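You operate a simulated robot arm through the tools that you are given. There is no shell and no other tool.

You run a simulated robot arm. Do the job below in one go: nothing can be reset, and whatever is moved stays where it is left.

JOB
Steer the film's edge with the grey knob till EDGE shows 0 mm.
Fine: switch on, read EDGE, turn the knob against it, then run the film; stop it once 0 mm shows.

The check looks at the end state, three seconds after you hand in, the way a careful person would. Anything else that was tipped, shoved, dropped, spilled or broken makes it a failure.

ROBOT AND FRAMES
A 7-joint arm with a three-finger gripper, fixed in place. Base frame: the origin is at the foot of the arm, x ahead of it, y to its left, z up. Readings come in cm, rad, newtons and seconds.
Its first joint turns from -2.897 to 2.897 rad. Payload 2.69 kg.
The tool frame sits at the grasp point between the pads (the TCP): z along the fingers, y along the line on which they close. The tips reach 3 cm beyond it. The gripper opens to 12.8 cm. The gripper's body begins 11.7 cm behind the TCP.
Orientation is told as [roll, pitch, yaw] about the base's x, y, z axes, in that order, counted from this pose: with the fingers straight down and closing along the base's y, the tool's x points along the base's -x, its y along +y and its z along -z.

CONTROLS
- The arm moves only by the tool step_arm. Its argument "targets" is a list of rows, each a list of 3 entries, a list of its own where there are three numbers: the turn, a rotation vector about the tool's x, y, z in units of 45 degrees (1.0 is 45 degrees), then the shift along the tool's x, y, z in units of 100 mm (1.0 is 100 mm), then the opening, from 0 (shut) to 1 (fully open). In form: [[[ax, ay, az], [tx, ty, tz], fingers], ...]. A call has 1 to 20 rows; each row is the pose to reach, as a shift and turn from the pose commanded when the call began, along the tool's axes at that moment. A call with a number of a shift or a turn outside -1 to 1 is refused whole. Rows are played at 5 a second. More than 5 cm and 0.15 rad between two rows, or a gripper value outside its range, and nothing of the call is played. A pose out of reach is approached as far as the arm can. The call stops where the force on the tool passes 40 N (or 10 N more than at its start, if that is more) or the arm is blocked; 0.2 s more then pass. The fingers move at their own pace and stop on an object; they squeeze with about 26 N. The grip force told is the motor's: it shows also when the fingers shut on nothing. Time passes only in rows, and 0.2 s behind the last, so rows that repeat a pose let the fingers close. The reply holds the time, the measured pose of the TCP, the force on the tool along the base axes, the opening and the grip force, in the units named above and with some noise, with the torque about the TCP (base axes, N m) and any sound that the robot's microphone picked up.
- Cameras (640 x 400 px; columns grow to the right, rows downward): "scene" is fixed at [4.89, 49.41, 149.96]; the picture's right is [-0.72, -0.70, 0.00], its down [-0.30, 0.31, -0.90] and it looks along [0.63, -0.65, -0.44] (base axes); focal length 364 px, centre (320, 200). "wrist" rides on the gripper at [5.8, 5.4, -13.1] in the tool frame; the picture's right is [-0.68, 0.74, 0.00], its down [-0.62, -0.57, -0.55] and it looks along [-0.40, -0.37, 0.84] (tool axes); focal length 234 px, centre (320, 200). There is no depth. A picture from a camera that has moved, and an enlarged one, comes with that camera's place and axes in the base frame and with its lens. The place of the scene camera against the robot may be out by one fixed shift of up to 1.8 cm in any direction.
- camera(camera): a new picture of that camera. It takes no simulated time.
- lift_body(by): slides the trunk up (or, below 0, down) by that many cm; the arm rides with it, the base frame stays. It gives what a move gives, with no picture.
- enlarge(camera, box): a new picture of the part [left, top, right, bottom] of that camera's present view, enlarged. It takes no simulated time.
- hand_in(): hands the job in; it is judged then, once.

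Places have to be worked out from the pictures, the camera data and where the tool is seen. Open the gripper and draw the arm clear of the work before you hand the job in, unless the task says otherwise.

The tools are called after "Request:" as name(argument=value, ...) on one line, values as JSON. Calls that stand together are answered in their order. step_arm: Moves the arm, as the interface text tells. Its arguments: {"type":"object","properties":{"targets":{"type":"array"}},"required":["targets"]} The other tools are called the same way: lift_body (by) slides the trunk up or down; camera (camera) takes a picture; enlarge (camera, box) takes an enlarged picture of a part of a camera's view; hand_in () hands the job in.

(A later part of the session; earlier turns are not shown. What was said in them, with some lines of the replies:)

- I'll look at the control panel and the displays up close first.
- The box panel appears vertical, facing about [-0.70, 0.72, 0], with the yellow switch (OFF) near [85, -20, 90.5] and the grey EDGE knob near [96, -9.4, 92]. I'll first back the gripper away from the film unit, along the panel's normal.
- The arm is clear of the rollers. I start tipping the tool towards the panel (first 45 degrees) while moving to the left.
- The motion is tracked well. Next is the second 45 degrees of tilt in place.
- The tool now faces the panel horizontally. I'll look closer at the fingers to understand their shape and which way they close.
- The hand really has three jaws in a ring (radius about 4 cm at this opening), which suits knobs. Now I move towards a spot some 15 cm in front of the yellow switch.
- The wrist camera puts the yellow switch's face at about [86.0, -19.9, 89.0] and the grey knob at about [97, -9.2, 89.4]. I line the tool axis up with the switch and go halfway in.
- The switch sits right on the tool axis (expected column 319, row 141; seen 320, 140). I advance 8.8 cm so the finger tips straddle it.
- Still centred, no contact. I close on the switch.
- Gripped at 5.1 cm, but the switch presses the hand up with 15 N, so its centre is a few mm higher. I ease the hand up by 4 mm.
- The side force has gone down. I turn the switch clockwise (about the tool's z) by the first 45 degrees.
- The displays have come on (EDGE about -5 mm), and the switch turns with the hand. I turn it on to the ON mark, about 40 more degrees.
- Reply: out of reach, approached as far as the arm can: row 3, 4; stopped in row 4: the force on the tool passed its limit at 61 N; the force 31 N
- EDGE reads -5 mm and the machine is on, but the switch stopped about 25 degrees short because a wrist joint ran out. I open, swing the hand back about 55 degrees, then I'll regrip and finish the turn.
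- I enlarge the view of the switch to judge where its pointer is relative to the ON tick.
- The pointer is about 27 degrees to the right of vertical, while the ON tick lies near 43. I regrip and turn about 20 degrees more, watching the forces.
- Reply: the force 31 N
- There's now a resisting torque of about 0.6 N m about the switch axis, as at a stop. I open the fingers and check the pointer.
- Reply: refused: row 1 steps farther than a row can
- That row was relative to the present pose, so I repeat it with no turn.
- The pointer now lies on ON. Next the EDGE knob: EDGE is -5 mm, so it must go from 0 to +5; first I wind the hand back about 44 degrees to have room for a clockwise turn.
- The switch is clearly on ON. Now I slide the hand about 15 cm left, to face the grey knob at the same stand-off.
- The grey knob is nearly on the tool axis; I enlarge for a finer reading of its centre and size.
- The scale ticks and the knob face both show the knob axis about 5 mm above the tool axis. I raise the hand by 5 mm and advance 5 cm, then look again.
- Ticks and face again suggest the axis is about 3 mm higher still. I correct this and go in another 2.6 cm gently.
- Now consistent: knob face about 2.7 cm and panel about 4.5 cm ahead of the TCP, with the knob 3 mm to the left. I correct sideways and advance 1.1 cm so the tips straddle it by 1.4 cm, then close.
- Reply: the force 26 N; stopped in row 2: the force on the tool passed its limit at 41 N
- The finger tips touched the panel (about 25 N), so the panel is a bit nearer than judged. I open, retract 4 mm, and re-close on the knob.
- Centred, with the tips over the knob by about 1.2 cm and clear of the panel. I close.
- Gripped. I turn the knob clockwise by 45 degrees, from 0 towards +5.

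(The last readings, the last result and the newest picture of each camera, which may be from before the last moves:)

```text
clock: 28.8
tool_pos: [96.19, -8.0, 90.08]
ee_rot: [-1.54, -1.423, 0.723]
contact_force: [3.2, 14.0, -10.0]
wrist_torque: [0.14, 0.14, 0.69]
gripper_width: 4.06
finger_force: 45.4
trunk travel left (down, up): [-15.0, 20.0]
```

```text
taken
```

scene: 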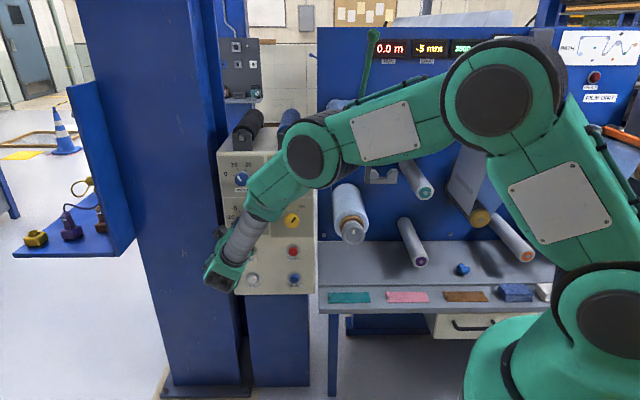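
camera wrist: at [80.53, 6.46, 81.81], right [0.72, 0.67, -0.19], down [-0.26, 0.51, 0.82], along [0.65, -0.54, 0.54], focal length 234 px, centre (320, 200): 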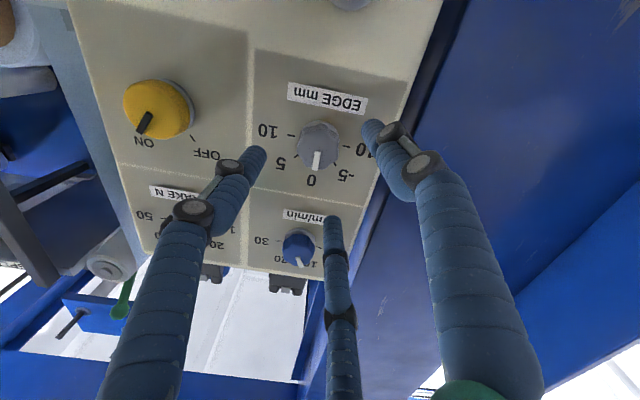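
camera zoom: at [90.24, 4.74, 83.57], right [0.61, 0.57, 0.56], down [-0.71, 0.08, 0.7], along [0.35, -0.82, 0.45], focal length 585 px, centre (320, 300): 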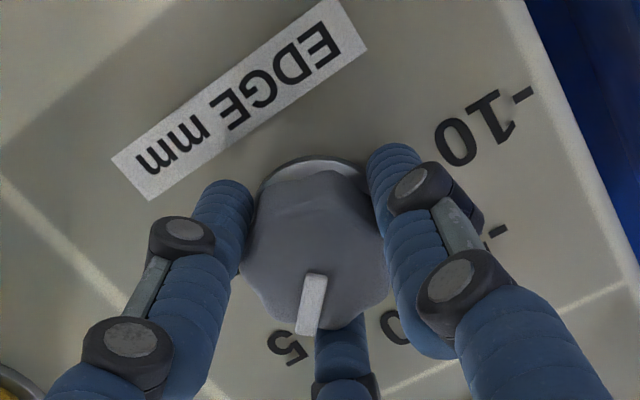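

The knob turned with the hand, its pointer now by the 5. I open, retract and check it.

Request:
step_arm(targets=[[[0, 0, 0], [0, 0, 0], 0.42], [[0, 0, 0], [0, 0, 0], 0.62], [[0, 0, 0], [0, 0, 0], 0.62], [[0, 0, 0], [0, 0, -0.3], 0.62], [[0, 0, 0], [0, 0, -0.7], 0.62], [[0, 0, 0], [0, 0, -0.9], 0.62], [[0, 0, 0], [0, 0, -0.9], 0.62]])

Request:
camera(camera="wrist")

Request:
enlarge(camera="wrist", box=[240, 70, 400, 210])

Request:
camera(camera="scene")

```text
clock: 30.4
tool_pos: [89.71, -1.49, 90.14]
ee_rot: [-1.542, -1.422, 0.726]
contact_force: [-0.3, 0.2, -0.2]
wrist_torque: [0.03, -0.01, 0.03]
gripper_width: 7.91
finger_force: 0.0
trunk travel left (down, up): [-15.0, 20.0]
```

```text
taken
camera wrist: at [83.94, 11.28, 83.74], right [0.61, 0.57, 0.56], down [-0.71, 0.08, 0.69], along [0.35, -0.82, 0.45], focal length 234 px, centre (320, 200)
```

wrist: 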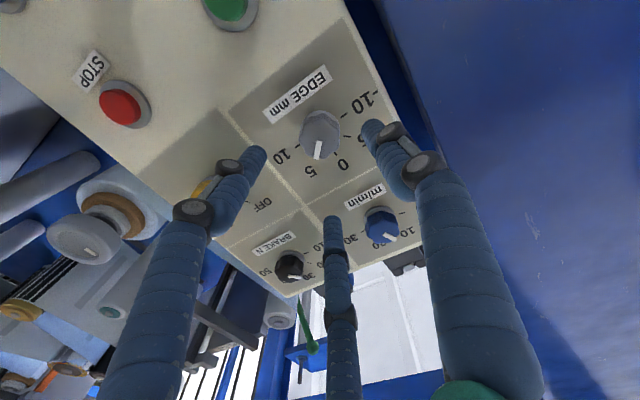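

```text
2.86 times, centred on (320, 140) of wrist
camera zoom: at [83.94, 11.28, 83.74], right [0.61, 0.57, 0.56], down [-0.71, 0.08, 0.69], along [0.35, -0.82, 0.45], focal length 669 px, centre (320, 371)
```

zoom: 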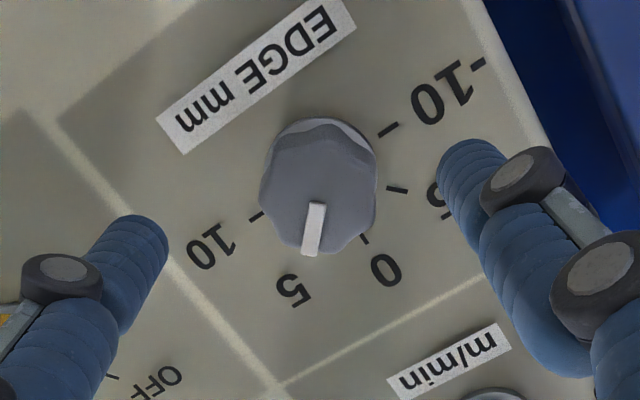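

```text
taken
```

scene: 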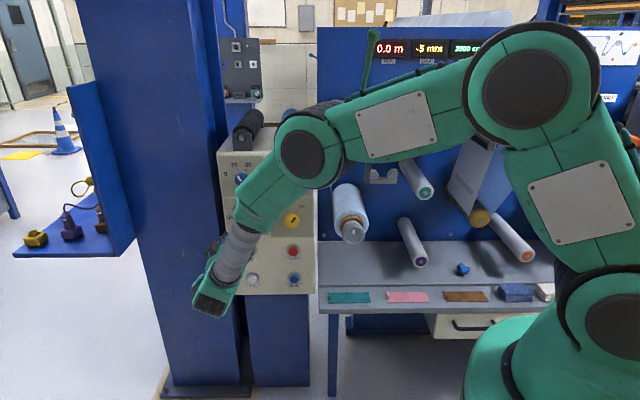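

Compared with the hand's own 45 degree turn, the pointer kept its angle to the hand, so the knob is at about +5. Now I close the fingers and turn the hand back 37 degrees, before going down to the GO button, which I judge at about [97.3, -9.3, 77.5] (STOP about [86.3, -19.8, 77.4]).

Request:
step_arm(targets=[[[0, 0, -0.14], [0, 0, 0], 0.4], [[0, 0, -0.28], [0, 0, 0], 0.2], [[0, 0, -0.42], [0, 0, 0], 0], [[0, 0, -0.56], [0, 0, 0], 0], [[0, 0, -0.7], [0, 0, 0], 0], [[0, 0, -0.82], [0, 0, 0], 0], [[0, 0, -0.82], [0, 0, 0], 0]])

Request:
camera(camera="wrist")

```text
clock: 32.0
tool_pos: [89.98, -1.35, 90.15]
ee_rot: [-1.565, -0.777, 0.751]
contact_force: [0.1, -0.7, -0.4]
wrist_torque: [0.0, 0.0, 0.01]
gripper_width: 0.24
finger_force: 26.2
trunk travel left (down, up): [-15.0, 20.0]
```

```text
taken
camera wrist: at [80.56, 7.95, 82.36], right [0.73, 0.68, -0.05], down [-0.34, 0.43, 0.84], along [0.59, -0.59, 0.54], focal length 234 px, centre (320, 200)
```

wrist: 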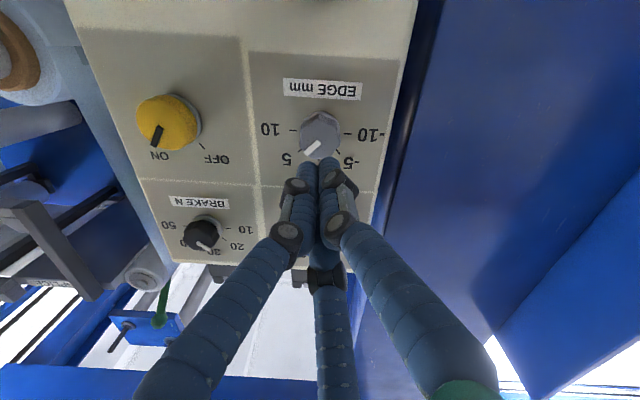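

I take an enlarged look at the knob from here to verify the +5 setting against the ticks.

Request:
enlarge(camera="wrist", box=[250, 70, 400, 180])

Request:
enlarge(camera="scene", box=[210, 150, 330, 300])

```text
3.64 times, centred on (325, 125) of wrist
camera zoom: at [80.56, 7.95, 82.36], right [0.73, 0.68, -0.05], down [-0.34, 0.43, 0.84], along [0.59, -0.59, 0.54], focal length 852 px, centre (302, 473)
```

zoom: 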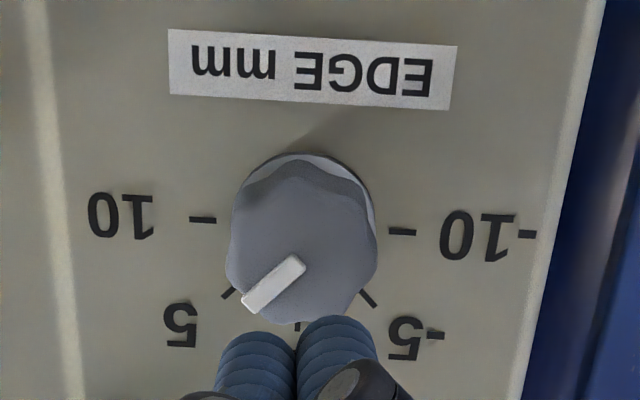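

```text
2.67 times, centred on (270, 225) of scene
camera zoom: at [4.89, 49.41, 149.96], right [-0.72, -0.7, 0.0], down [-0.3, 0.31, -0.9], along [0.63, -0.65, -0.44], focal length 970 px, centre (453, 133)
```

zoom: 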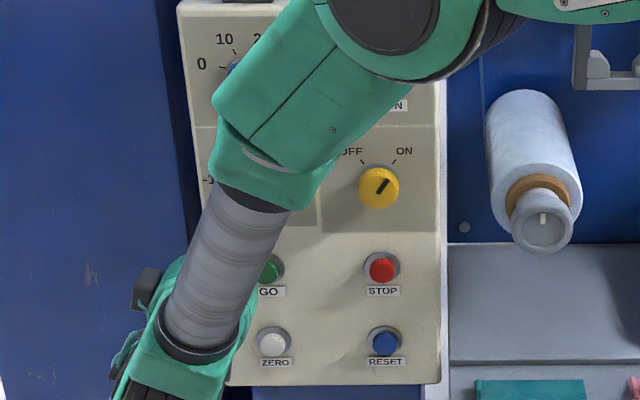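

The pointer is right by the 5 tick. Now I move straight down 12.6 cm to stand in front of GO.

Request:
step_arm(targets=[[[0, 0, 0], [0.29, 0.3, 0], 0], [[0, 0, 0], [0.58, 0.6, 0], 0], [[0, 0, 0], [0.88, 0.9, 0], 0], [[0, 0, 0], [0.88, 0.9, 0], 0]])

Request:
camera(camera="wrist")

Request:
camera(camera="scene")

```text
clock: 33.0
tool_pos: [90.18, -1.23, 77.46]
ee_rot: [-1.563, -0.778, 0.749]
contact_force: [0.5, -0.4, -1.5]
wrist_torque: [-0.01, 0.01, -0.03]
gripper_width: 0.25
finger_force: 25.9
trunk travel left (down, up): [-15.0, 20.0]
```

```text
taken
camera wrist: at [80.76, 8.2, 69.72], right [0.73, 0.68, -0.05], down [-0.34, 0.43, 0.84], along [0.59, -0.59, 0.54], focal length 234 px, centre (320, 200)
```

wrist: 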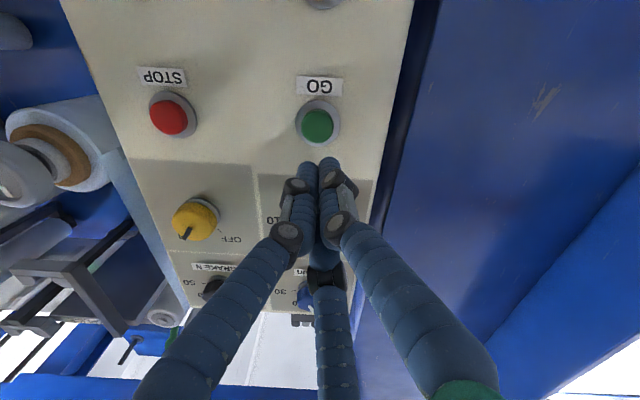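

```text
taken
```

scene: 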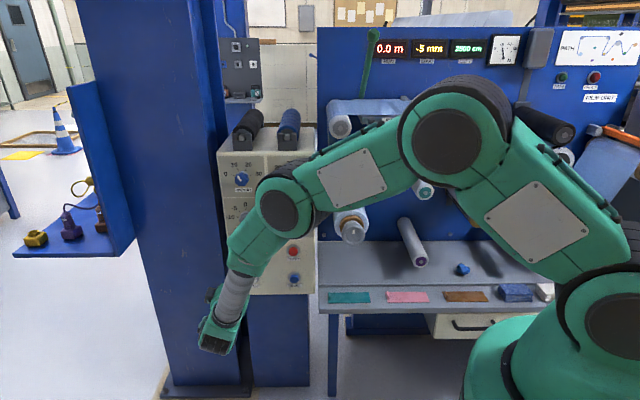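

GO shows slightly below the tool axis: about 1.35 cm lower and 0.15 cm right. I correct and advance 6 cm, keeping the tips some 3 cm off the panel.

Request:
step_arm(targets=[[[0, 0, 0], [0.105, 0.086, 0.1], 0], [[0, 0, 0], [0.105, 0.086, 0.4], 0], [[0, 0, 0], [0.105, 0.086, 0.6], 0], [[0, 0, 0], [0.105, 0.086, 0.6], 0]])

Request:
camera(camera="wrist")

Request:
enlarge(camera="wrist", box=[230, 80, 410, 240])

Request:
enlarge(camera="scene", box=[200, 180, 330, 360])

```text
clock: 34.0
tool_pos: [94.08, -5.96, 76.36]
ee_rot: [-1.565, -0.78, 0.751]
contact_force: [0.3, -0.4, -0.2]
wrist_torque: [0.0, -0.03, 0.03]
gripper_width: 0.23
finger_force: 25.9
trunk travel left (down, up): [-15.0, 20.0]
```

```text
taken
camera wrist: at [84.72, 3.51, 68.46], right [0.73, 0.68, -0.05], down [-0.34, 0.43, 0.84], along [0.59, -0.59, 0.54], focal length 234 px, centre (320, 200)
```

wrist: 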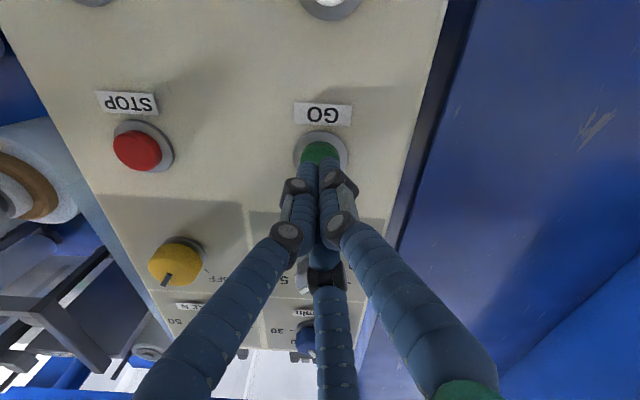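

```text
2.50 times, centred on (320, 160) of wrist
camera zoom: at [84.72, 3.51, 68.46], right [0.73, 0.68, -0.05], down [-0.34, 0.43, 0.84], along [0.59, -0.59, 0.54], focal length 585 px, centre (320, 300)
```

zoom: 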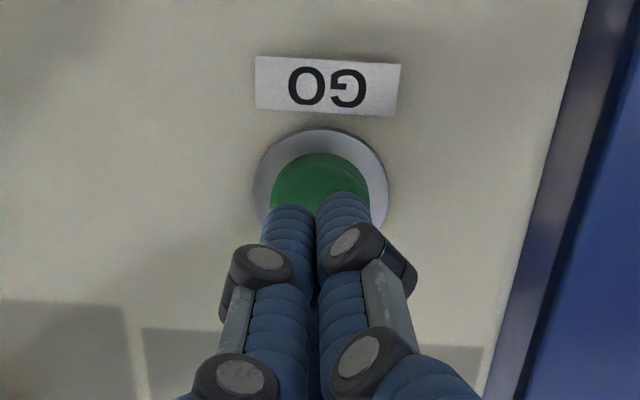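

```text
2.22 times, centred on (265, 270) of scene
camera zoom: at [4.89, 49.41, 149.96], right [-0.72, -0.7, 0.0], down [-0.3, 0.31, -0.9], along [0.63, -0.65, -0.44], focal length 808 px, centre (442, 44)
```

zoom: 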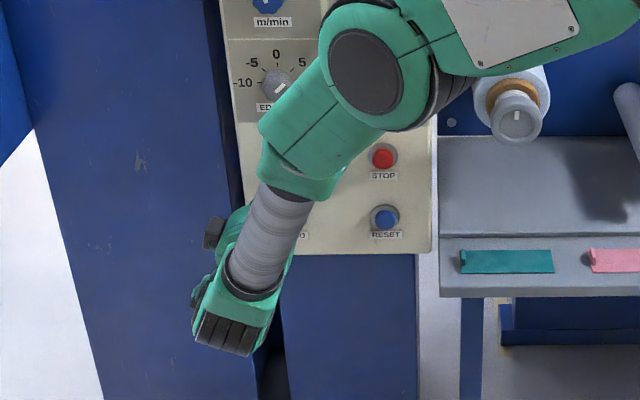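

Well aligned with GO. I press in small steps and come back out within the same call.

Request:
step_arm(targets=[[[0, 0, 0], [0, 0, 0.1], 0], [[0, 0, 0], [0, 0, 0.14], 0], [[0, 0, 0], [0, 0, 0.17], 0], [[0, 0, 0], [0, 0, 0.2], 0], [[0, 0, 0], [0, 0, 0.22], 0], [[0, 0, 0], [0, 0, 0.24], 0]])

Request:
enlarge(camera="scene", box=[370, 20, 610, 110])

Request:
enlarge(camera="wrist", box=[230, 80, 410, 240])

```text
clock: 35.4
tool_pos: [95.58, -7.46, 76.27]
ee_rot: [-1.565, -0.78, 0.751]
contact_force: [-1.0, 1.5, -0.8]
wrist_torque: [-0.02, -0.03, 0.02]
gripper_width: 0.58
finger_force: 31.3
trunk travel left (down, up): [-15.0, 20.0]
heard: click
```

```text
2.67 times, centred on (490, 65) of scene
camera zoom: at [4.89, 49.41, 149.96], right [-0.72, -0.7, 0.0], down [-0.3, 0.31, -0.9], along [0.63, -0.65, -0.44], focal length 970 px, centre (-133, 560)
```

zoom: 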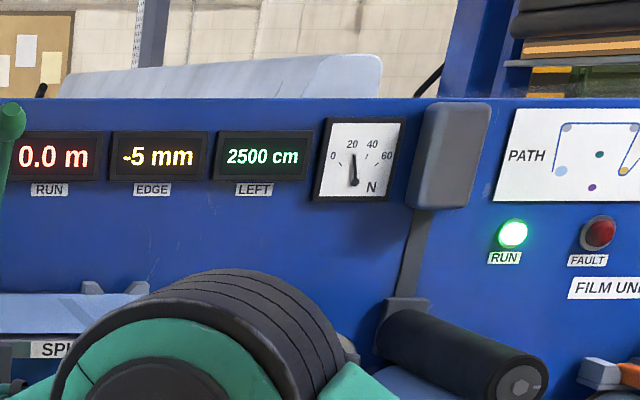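

```text
2.50 times, centred on (320, 160) of wrist
camera zoom: at [86.24, 1.87, 68.43], right [0.73, 0.68, -0.05], down [-0.34, 0.43, 0.84], along [0.59, -0.59, 0.54], focal length 585 px, centre (320, 300)
```

zoom: 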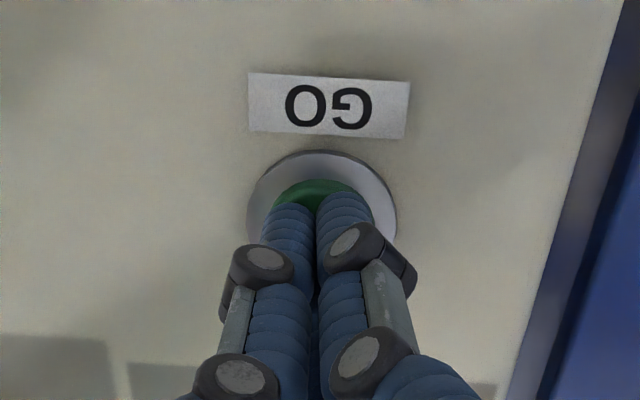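

GO clicked and the RUN lamp is lit; EDGE still reads -5. I withdraw and start moving across to STOP.

Request:
step_arm(targets=[[[0, 0, 0], [0, 0, -0.25], 0], [[0, 0, 0], [0.28, -0.27, -0.25], 0], [[0, 0, 0], [0.55, -0.535, -0.25], 0]])

Request:
enlarge(camera="scene", box=[370, 20, 610, 110])

```text
clock: 36.2
tool_pos: [88.18, -11.06, 76.25]
ee_rot: [-1.567, -0.78, 0.75]
contact_force: [0.3, 0.4, 0.6]
wrist_torque: [0.0, 0.04, -0.07]
gripper_width: 0.22
finger_force: 31.1
trunk travel left (down, up): [-15.0, 20.0]
```

```text
2.67 times, centred on (490, 65) of scene
camera zoom: at [4.89, 49.41, 149.96], right [-0.72, -0.7, 0.0], down [-0.3, 0.31, -0.9], along [0.63, -0.65, -0.44], focal length 970 px, centre (-133, 560)
```

zoom: 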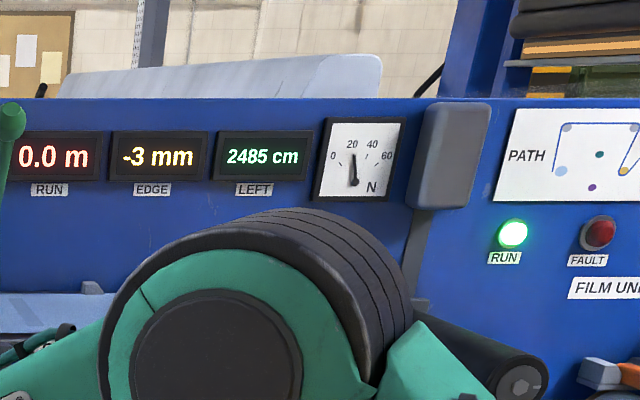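

EDGE is already -3 with 15 cm of film run. I quickly move the rest of the way to STOP, ending with the tips just short of it.

Request:
step_arm(targets=[[[0, 0, 0], [0.28, -0.27, 0.0], 0], [[0, 0, 0], [0.554, -0.535, 0.08], 0]])

Request:
enlarge(camera="scene", box=[370, 20, 610, 110])

Request:
camera(camera="wrist")

Request:
enlarge(camera="wrist", box=[230, 80, 410, 240])

```text
clock: 36.8
tool_pos: [82.95, -16.93, 76.02]
ee_rot: [-1.565, -0.778, 0.751]
contact_force: [0.5, 0.1, 0.2]
wrist_torque: [-0.01, 0.0, -0.08]
gripper_width: 0.21
finger_force: 31.8
trunk travel left (down, up): [-15.0, 20.0]
```

```text
2.67 times, centred on (490, 65) of scene
camera zoom: at [4.89, 49.41, 149.96], right [-0.72, -0.7, 0.0], down [-0.3, 0.31, -0.9], along [0.63, -0.65, -0.44], focal length 970 px, centre (-133, 560)
```

zoom: 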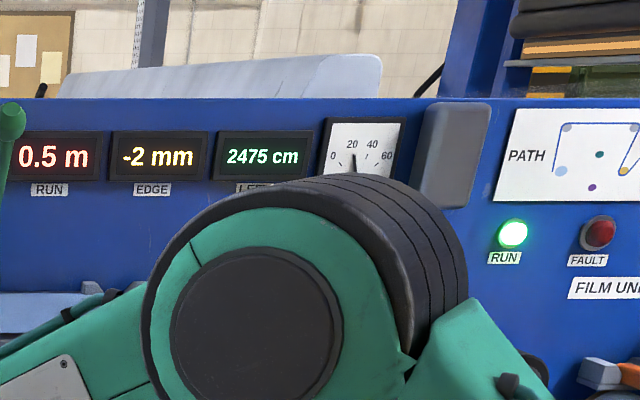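

```text
taken
camera wrist: at [73.69, -7.55, 68.16], right [0.73, 0.68, -0.05], down [-0.34, 0.43, 0.84], along [0.59, -0.59, 0.54], focal length 234 px, centre (320, 200)
```

wrist: 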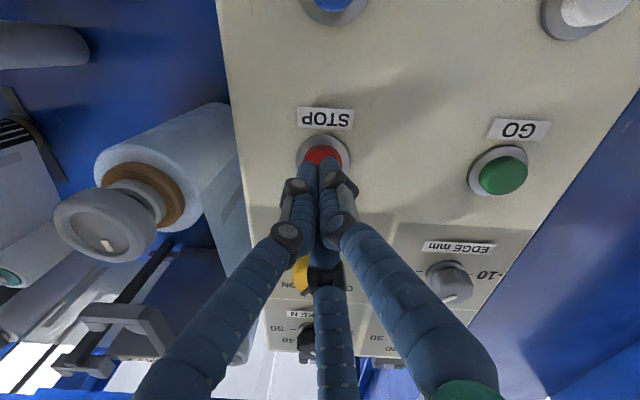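

```text
2.50 times, centred on (320, 160) of wrist
camera zoom: at [73.69, -7.55, 68.16], right [0.73, 0.68, -0.05], down [-0.34, 0.43, 0.84], along [0.59, -0.59, 0.54], focal length 585 px, centre (320, 300)
```

zoom: 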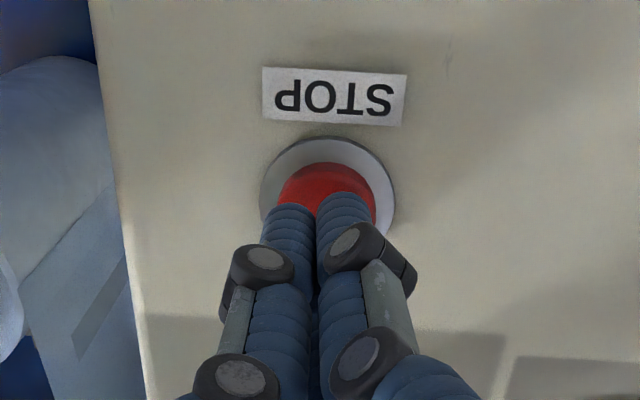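

EDGE -2 at 25 cm of film. The tips sit about 1 cm from STOP; I creep 0.8 cm closer (which lets 0.4 s pass) and read again.

Request:
step_arm(targets=[[[0, 0, 0], [-0.014, 0.015, 0.07], 0]])

Request:
enlarge(camera="scene", box=[370, 20, 610, 110])

Request:
enlarge(camera="wrist", box=[230, 80, 410, 240])

```text
clock: 37.2
tool_pos: [83.65, -17.31, 76.09]
ee_rot: [-1.564, -0.779, 0.75]
contact_force: [-0.4, 0.4, -0.1]
wrist_torque: [0.0, 0.0, 0.05]
gripper_width: 0.23
finger_force: 31.8
trunk travel left (down, up): [-15.0, 20.0]
```

```text
2.67 times, centred on (490, 65) of scene
camera zoom: at [4.89, 49.41, 149.96], right [-0.72, -0.7, 0.0], down [-0.3, 0.31, -0.9], along [0.63, -0.65, -0.44], focal length 970 px, centre (-133, 560)
```

zoom: 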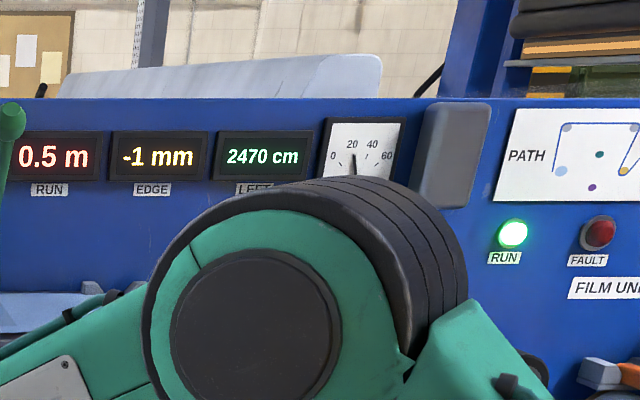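

```text
2.50 times, centred on (320, 160) of wrist
camera zoom: at [74.32, -7.92, 68.3], right [0.73, 0.68, -0.05], down [-0.34, 0.43, 0.84], along [0.59, -0.59, 0.54], focal length 585 px, centre (320, 300)
```

zoom: 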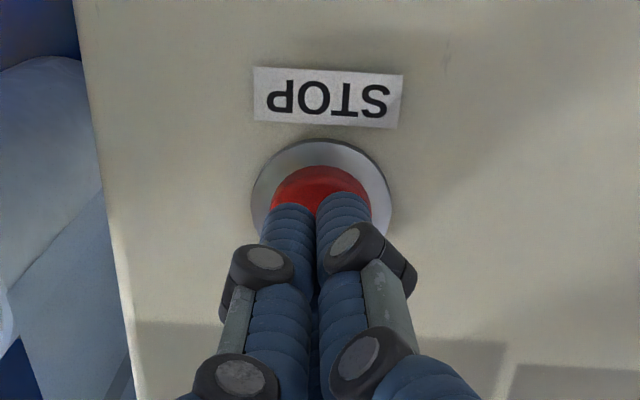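

EDGE -1 at about 32 cm; it is rising roughly 2 mm/s. I let one short row pass, staying just off the button, and read once more.

Request:
step_arm(targets=[[[0, 0, 0], [0, 0, 0.02], 0]])

Request:
enlarge(camera="scene", box=[370, 20, 610, 110])

```text
clock: 37.6
tool_pos: [83.85, -17.42, 76.09]
ee_rot: [-1.563, -0.778, 0.75]
contact_force: [-0.3, -0.5, -0.7]
wrist_torque: [-0.02, 0.0, 0.01]
gripper_width: 0.22
finger_force: 31.3
trunk travel left (down, up): [-15.0, 20.0]
```

```text
2.67 times, centred on (490, 65) of scene
camera zoom: at [4.89, 49.41, 149.96], right [-0.72, -0.7, 0.0], down [-0.3, 0.31, -0.9], along [0.63, -0.65, -0.44], focal length 970 px, centre (-133, 560)
```

zoom: 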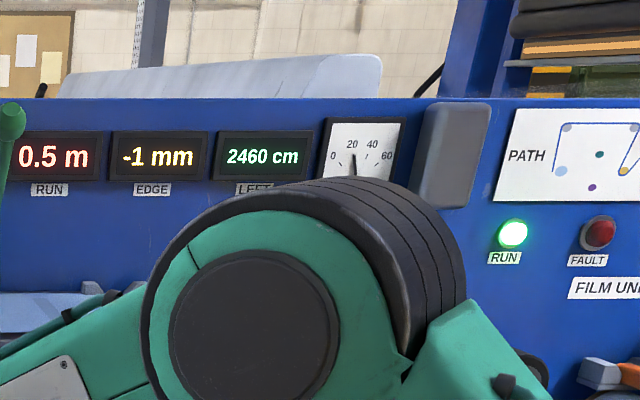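

Still -1 at about 40 cm, so the approach is slowing down. I let one more short row pass, creeping 2 mm nearer to the button.

Request:
step_arm(targets=[[[0, 0, 0], [0, 0, 0.015], 0]])

Request:
enlarge(camera="scene", box=[370, 20, 610, 110])

```text
clock: 38.0
tool_pos: [83.98, -17.53, 76.09]
ee_rot: [-1.564, -0.78, 0.749]
contact_force: [-0.1, 0.3, -0.3]
wrist_torque: [-0.02, -0.03, -0.04]
gripper_width: 0.19
finger_force: 31.4
trunk travel left (down, up): [-15.0, 20.0]
```

```text
2.67 times, centred on (490, 65) of scene
camera zoom: at [4.89, 49.41, 149.96], right [-0.72, -0.7, 0.0], down [-0.3, 0.31, -0.9], along [0.63, -0.65, -0.44], focal length 970 px, centre (-133, 560)
```

zoom: 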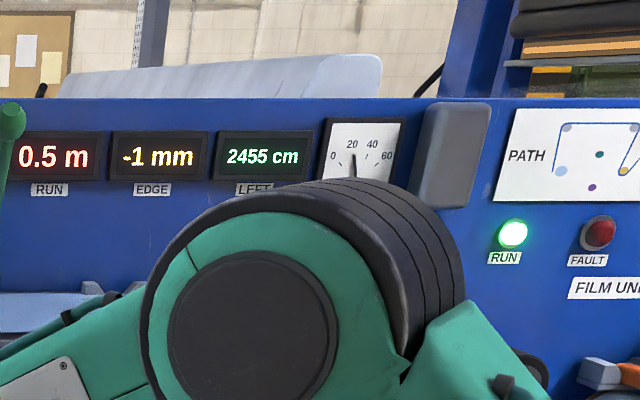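

Still -1, so EDGE is settling asymptotically. I hold just off STOP for a few short rows and keep reading.

Request:
step_arm(targets=[[[0, 0, 0], [0, 0, 0], 0], [[0, 0, 0], [0, 0, 0], 0]])

Request:
enlarge(camera="scene", box=[370, 20, 610, 110])

```text
clock: 38.6
tool_pos: [84.01, -17.54, 75.96]
ee_rot: [-1.564, -0.779, 0.75]
contact_force: [-0.4, -0.3, 0.1]
wrist_torque: [-0.03, 0.03, 0.0]
gripper_width: 0.21
finger_force: 31.3
trunk travel left (down, up): [-15.0, 20.0]
```

```text
2.67 times, centred on (490, 65) of scene
camera zoom: at [4.89, 49.41, 149.96], right [-0.72, -0.7, 0.0], down [-0.3, 0.31, -0.9], along [0.63, -0.65, -0.44], focal length 970 px, centre (-133, 560)
```

zoom: 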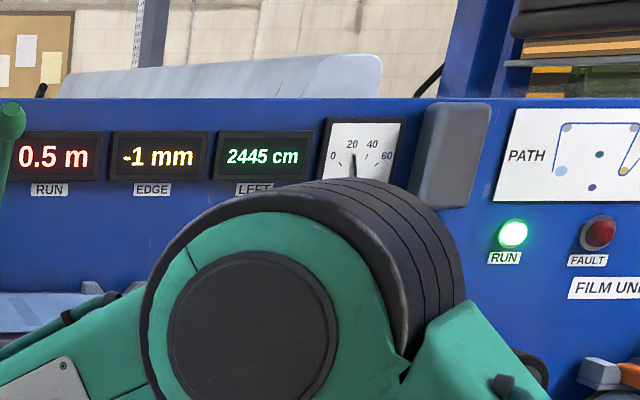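

Still -1 at 55 cm; I keep waiting in short calls.

Request:
step_arm(targets=[[[0, 0, 0], [0, 0, 0], 0], [[0, 0, 0], [0, 0, 0], 0], [[0, 0, 0], [0, 0, 0], 0]])

Request:
enlarge(camera="scene", box=[370, 20, 610, 110])

```text
clock: 39.4
tool_pos: [83.92, -17.54, 76.04]
ee_rot: [-1.564, -0.778, 0.75]
contact_force: [-0.5, 0.6, -0.5]
wrist_torque: [0.0, -0.01, -0.02]
gripper_width: 0.21
finger_force: 31.2
trunk travel left (down, up): [-15.0, 20.0]
```

```text
2.67 times, centred on (490, 65) of scene
camera zoom: at [4.89, 49.41, 149.96], right [-0.72, -0.7, 0.0], down [-0.3, 0.31, -0.9], along [0.63, -0.65, -0.44], focal length 970 px, centre (-133, 560)
```

zoom: 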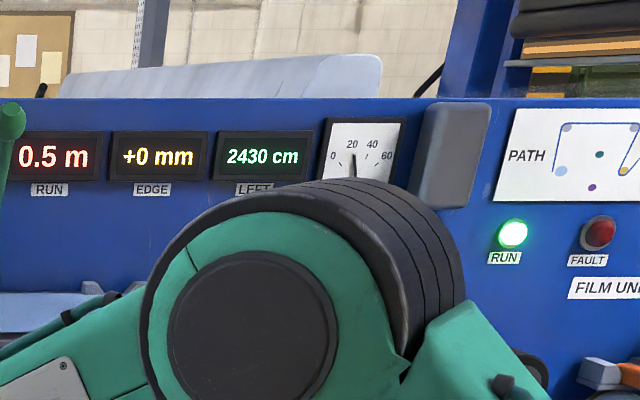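

EDGE shows +0 mm at about 70 cm. I let 0.6 s more pass so it sits well inside zero rather than at the rounding edge.

Request:
step_arm(targets=[[[0, 0, 0], [0, 0, 0], 0], [[0, 0, 0], [0, 0, 0], 0]])

Request:
enlarge(camera="scene", box=[370, 20, 610, 110])

```text
clock: 40.0
tool_pos: [83.97, -17.44, 76.08]
ee_rot: [-1.565, -0.779, 0.75]
contact_force: [0.6, -0.2, 0.7]
wrist_torque: [0.01, -0.01, 0.02]
gripper_width: 0.21
finger_force: 31.1
trunk travel left (down, up): [-15.0, 20.0]
```

```text
2.67 times, centred on (490, 65) of scene
camera zoom: at [4.89, 49.41, 149.96], right [-0.72, -0.7, 0.0], down [-0.3, 0.31, -0.9], along [0.63, -0.65, -0.44], focal length 970 px, centre (-133, 560)
```

zoom: 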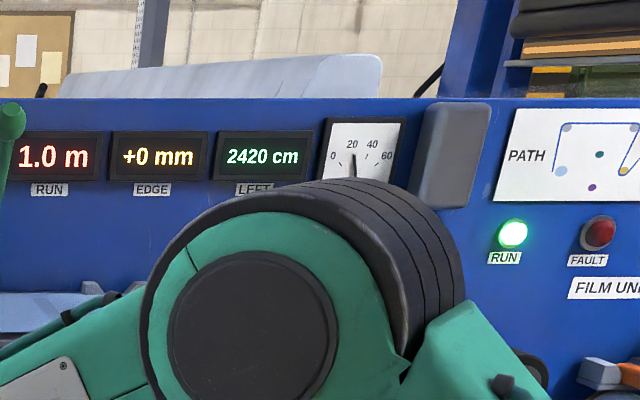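

EDGE holds at +0 mm; I press STOP now.

Request:
step_arm(targets=[[[0, 0, 0], [0, 0, 0.06], 0], [[0, 0, 0], [0, 0, 0.1], 0], [[0, 0, 0], [0, 0, 0.12], 0]])

Request:
enlarge(camera="scene", box=[370, 20, 610, 110])

```text
clock: 40.8
tool_pos: [84.83, -18.31, 76.11]
ee_rot: [-1.564, -0.778, 0.748]
contact_force: [-1.6, 3.0, -0.2]
wrist_torque: [-0.03, -0.01, 0.1]
gripper_width: 0.63
finger_force: 31.3
trunk travel left (down, up): [-15.0, 20.0]
heard: click
```

```text
2.67 times, centred on (490, 65) of scene
camera zoom: at [4.89, 49.41, 149.96], right [-0.72, -0.7, 0.0], down [-0.3, 0.31, -0.9], along [0.63, -0.65, -0.44], focal length 970 px, centre (-133, 560)
```

zoom: 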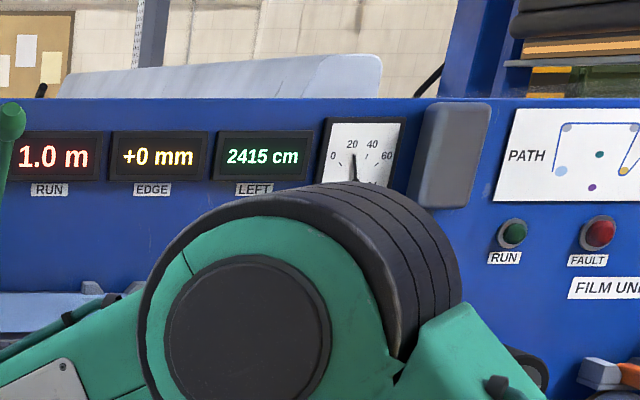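

STOP clicked, the RUN lamp is off, no fault, and EDGE shows +0 mm. I withdraw straight back from the panel and open the gripper once clear.

Request:
step_arm(targets=[[[0, 0, 0], [0, 0, -0.2], 0], [[0, 0, 0], [0, 0, -0.6], 0], [[0, 0, 0], [0, 0, -1.0], 0], [[0, 0, 0], [0, 0, -1.0], 0.6], [[0, 0, 0], [0, 0, -1.0], 0.6]])

Request:
step_arm(targets=[[[0, 0, 0], [0, 0, -0.4], 0.6], [[0, 0, 0], [0, 0, -0.8], 0.6], [[0, 0, 0], [0, 0, -1.0], 0.6], [[0, 0, 0], [0, 0, -1.0], 0.6]])

Request:
camera(camera="scene")

Request:
camera(camera="wrist")

Request:
enlarge(camera="scene", box=[370, 20, 610, 110])

Request:
enlarge(camera="scene", box=[210, 150, 330, 300])

```text
clock: 42.0
tool_pos: [77.9, -11.03, 75.93]
ee_rot: [-1.565, -0.777, 0.751]
contact_force: [0.1, -0.3, 0.1]
wrist_torque: [0.01, 0.01, -0.02]
gripper_width: 7.65
finger_force: 0.0
trunk travel left (down, up): [-15.0, 20.0]
```

```text
clock: 43.0
tool_pos: [71.25, -3.86, 76.07]
ee_rot: [-1.567, -0.778, 0.752]
contact_force: [-0.1, 0.1, 1.0]
wrist_torque: [0.02, 0.0, -0.01]
gripper_width: 7.71
finger_force: 0.0
trunk travel left (down, up): [-15.0, 20.0]
```

```text
taken
```

scene: 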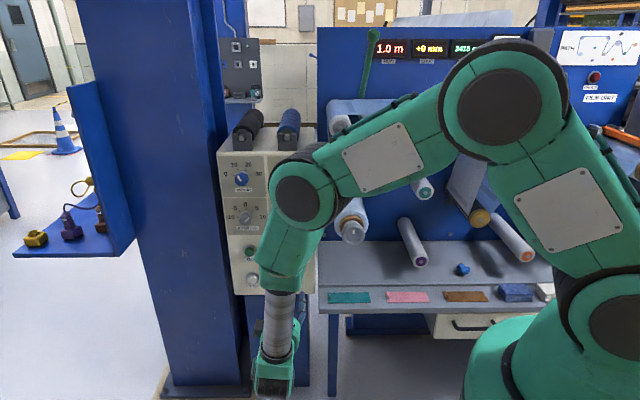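

```text
taken
camera wrist: at [61.87, 5.53, 68.36], right [0.73, 0.68, -0.05], down [-0.34, 0.43, 0.84], along [0.59, -0.59, 0.54], focal length 234 px, centre (320, 200)
```

wrist: 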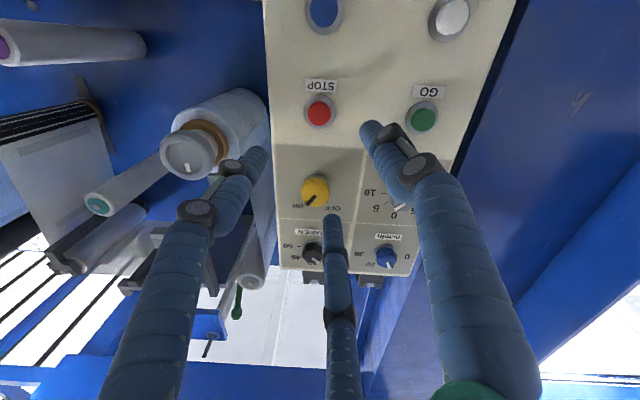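

```text
2.67 times, centred on (490, 65) of scene
camera zoom: at [4.89, 49.41, 149.96], right [-0.72, -0.7, 0.0], down [-0.3, 0.31, -0.9], along [0.63, -0.65, -0.44], focal length 970 px, centre (-133, 560)
```

zoom: 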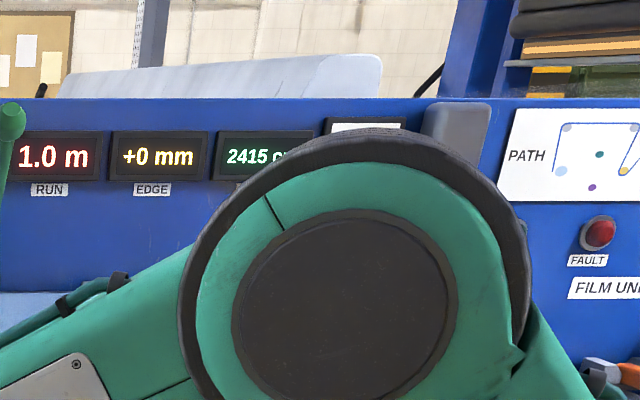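

```text
2.67 times, centred on (270, 225) of scene
camera zoom: at [4.89, 49.41, 149.96], right [-0.72, -0.7, 0.0], down [-0.3, 0.31, -0.9], along [0.63, -0.65, -0.44], focal length 970 px, centre (453, 133)
```

zoom: 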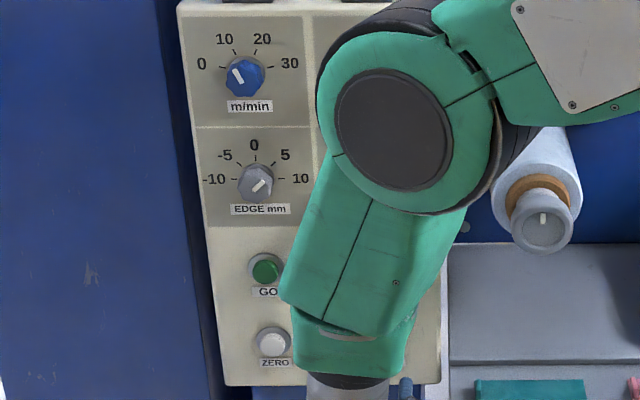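

The film stands still (LEFT stays at 2415 cm), EDGE shows +0 mm, and there's no fault. The gripper is open and about 20 cm clear of the panel with nothing else disturbed, so I hand in.

Request:
hand_in()

```text
The job is handed in.
```

The film is stopped with EDGE showing +0 mm, and I've handed the job in; I haven't seen the check's result.

- **Switch and reading:** I turned the yellow switch to ON, and EDGE read -5 mm. It took two grips, because a wrist joint ran out of travel partway through the turn.
- **Knob:** I turned the grey knob 45 degrees clockwise, from 0 to about +5. While I was lining up on it, the finger tips pressed the panel briefly at about 25 N, and a closing attempt reached 41 N. I backed off and gripped again, and saw no damage.
- **Run and stop:** I pressed GO and about 85 cm of film ran. EDGE settled slowly to +0 mm, and I pressed STOP about 1 s after 0 first showed, so it would not sit on the edge of rounding. The RUN lamp went out and the FAULT lamp stayed off.

When I handed in, LEFT was steady at 2415 cm. The gripper was open and about 20 cm clear of the panel, and nothing else looked moved.
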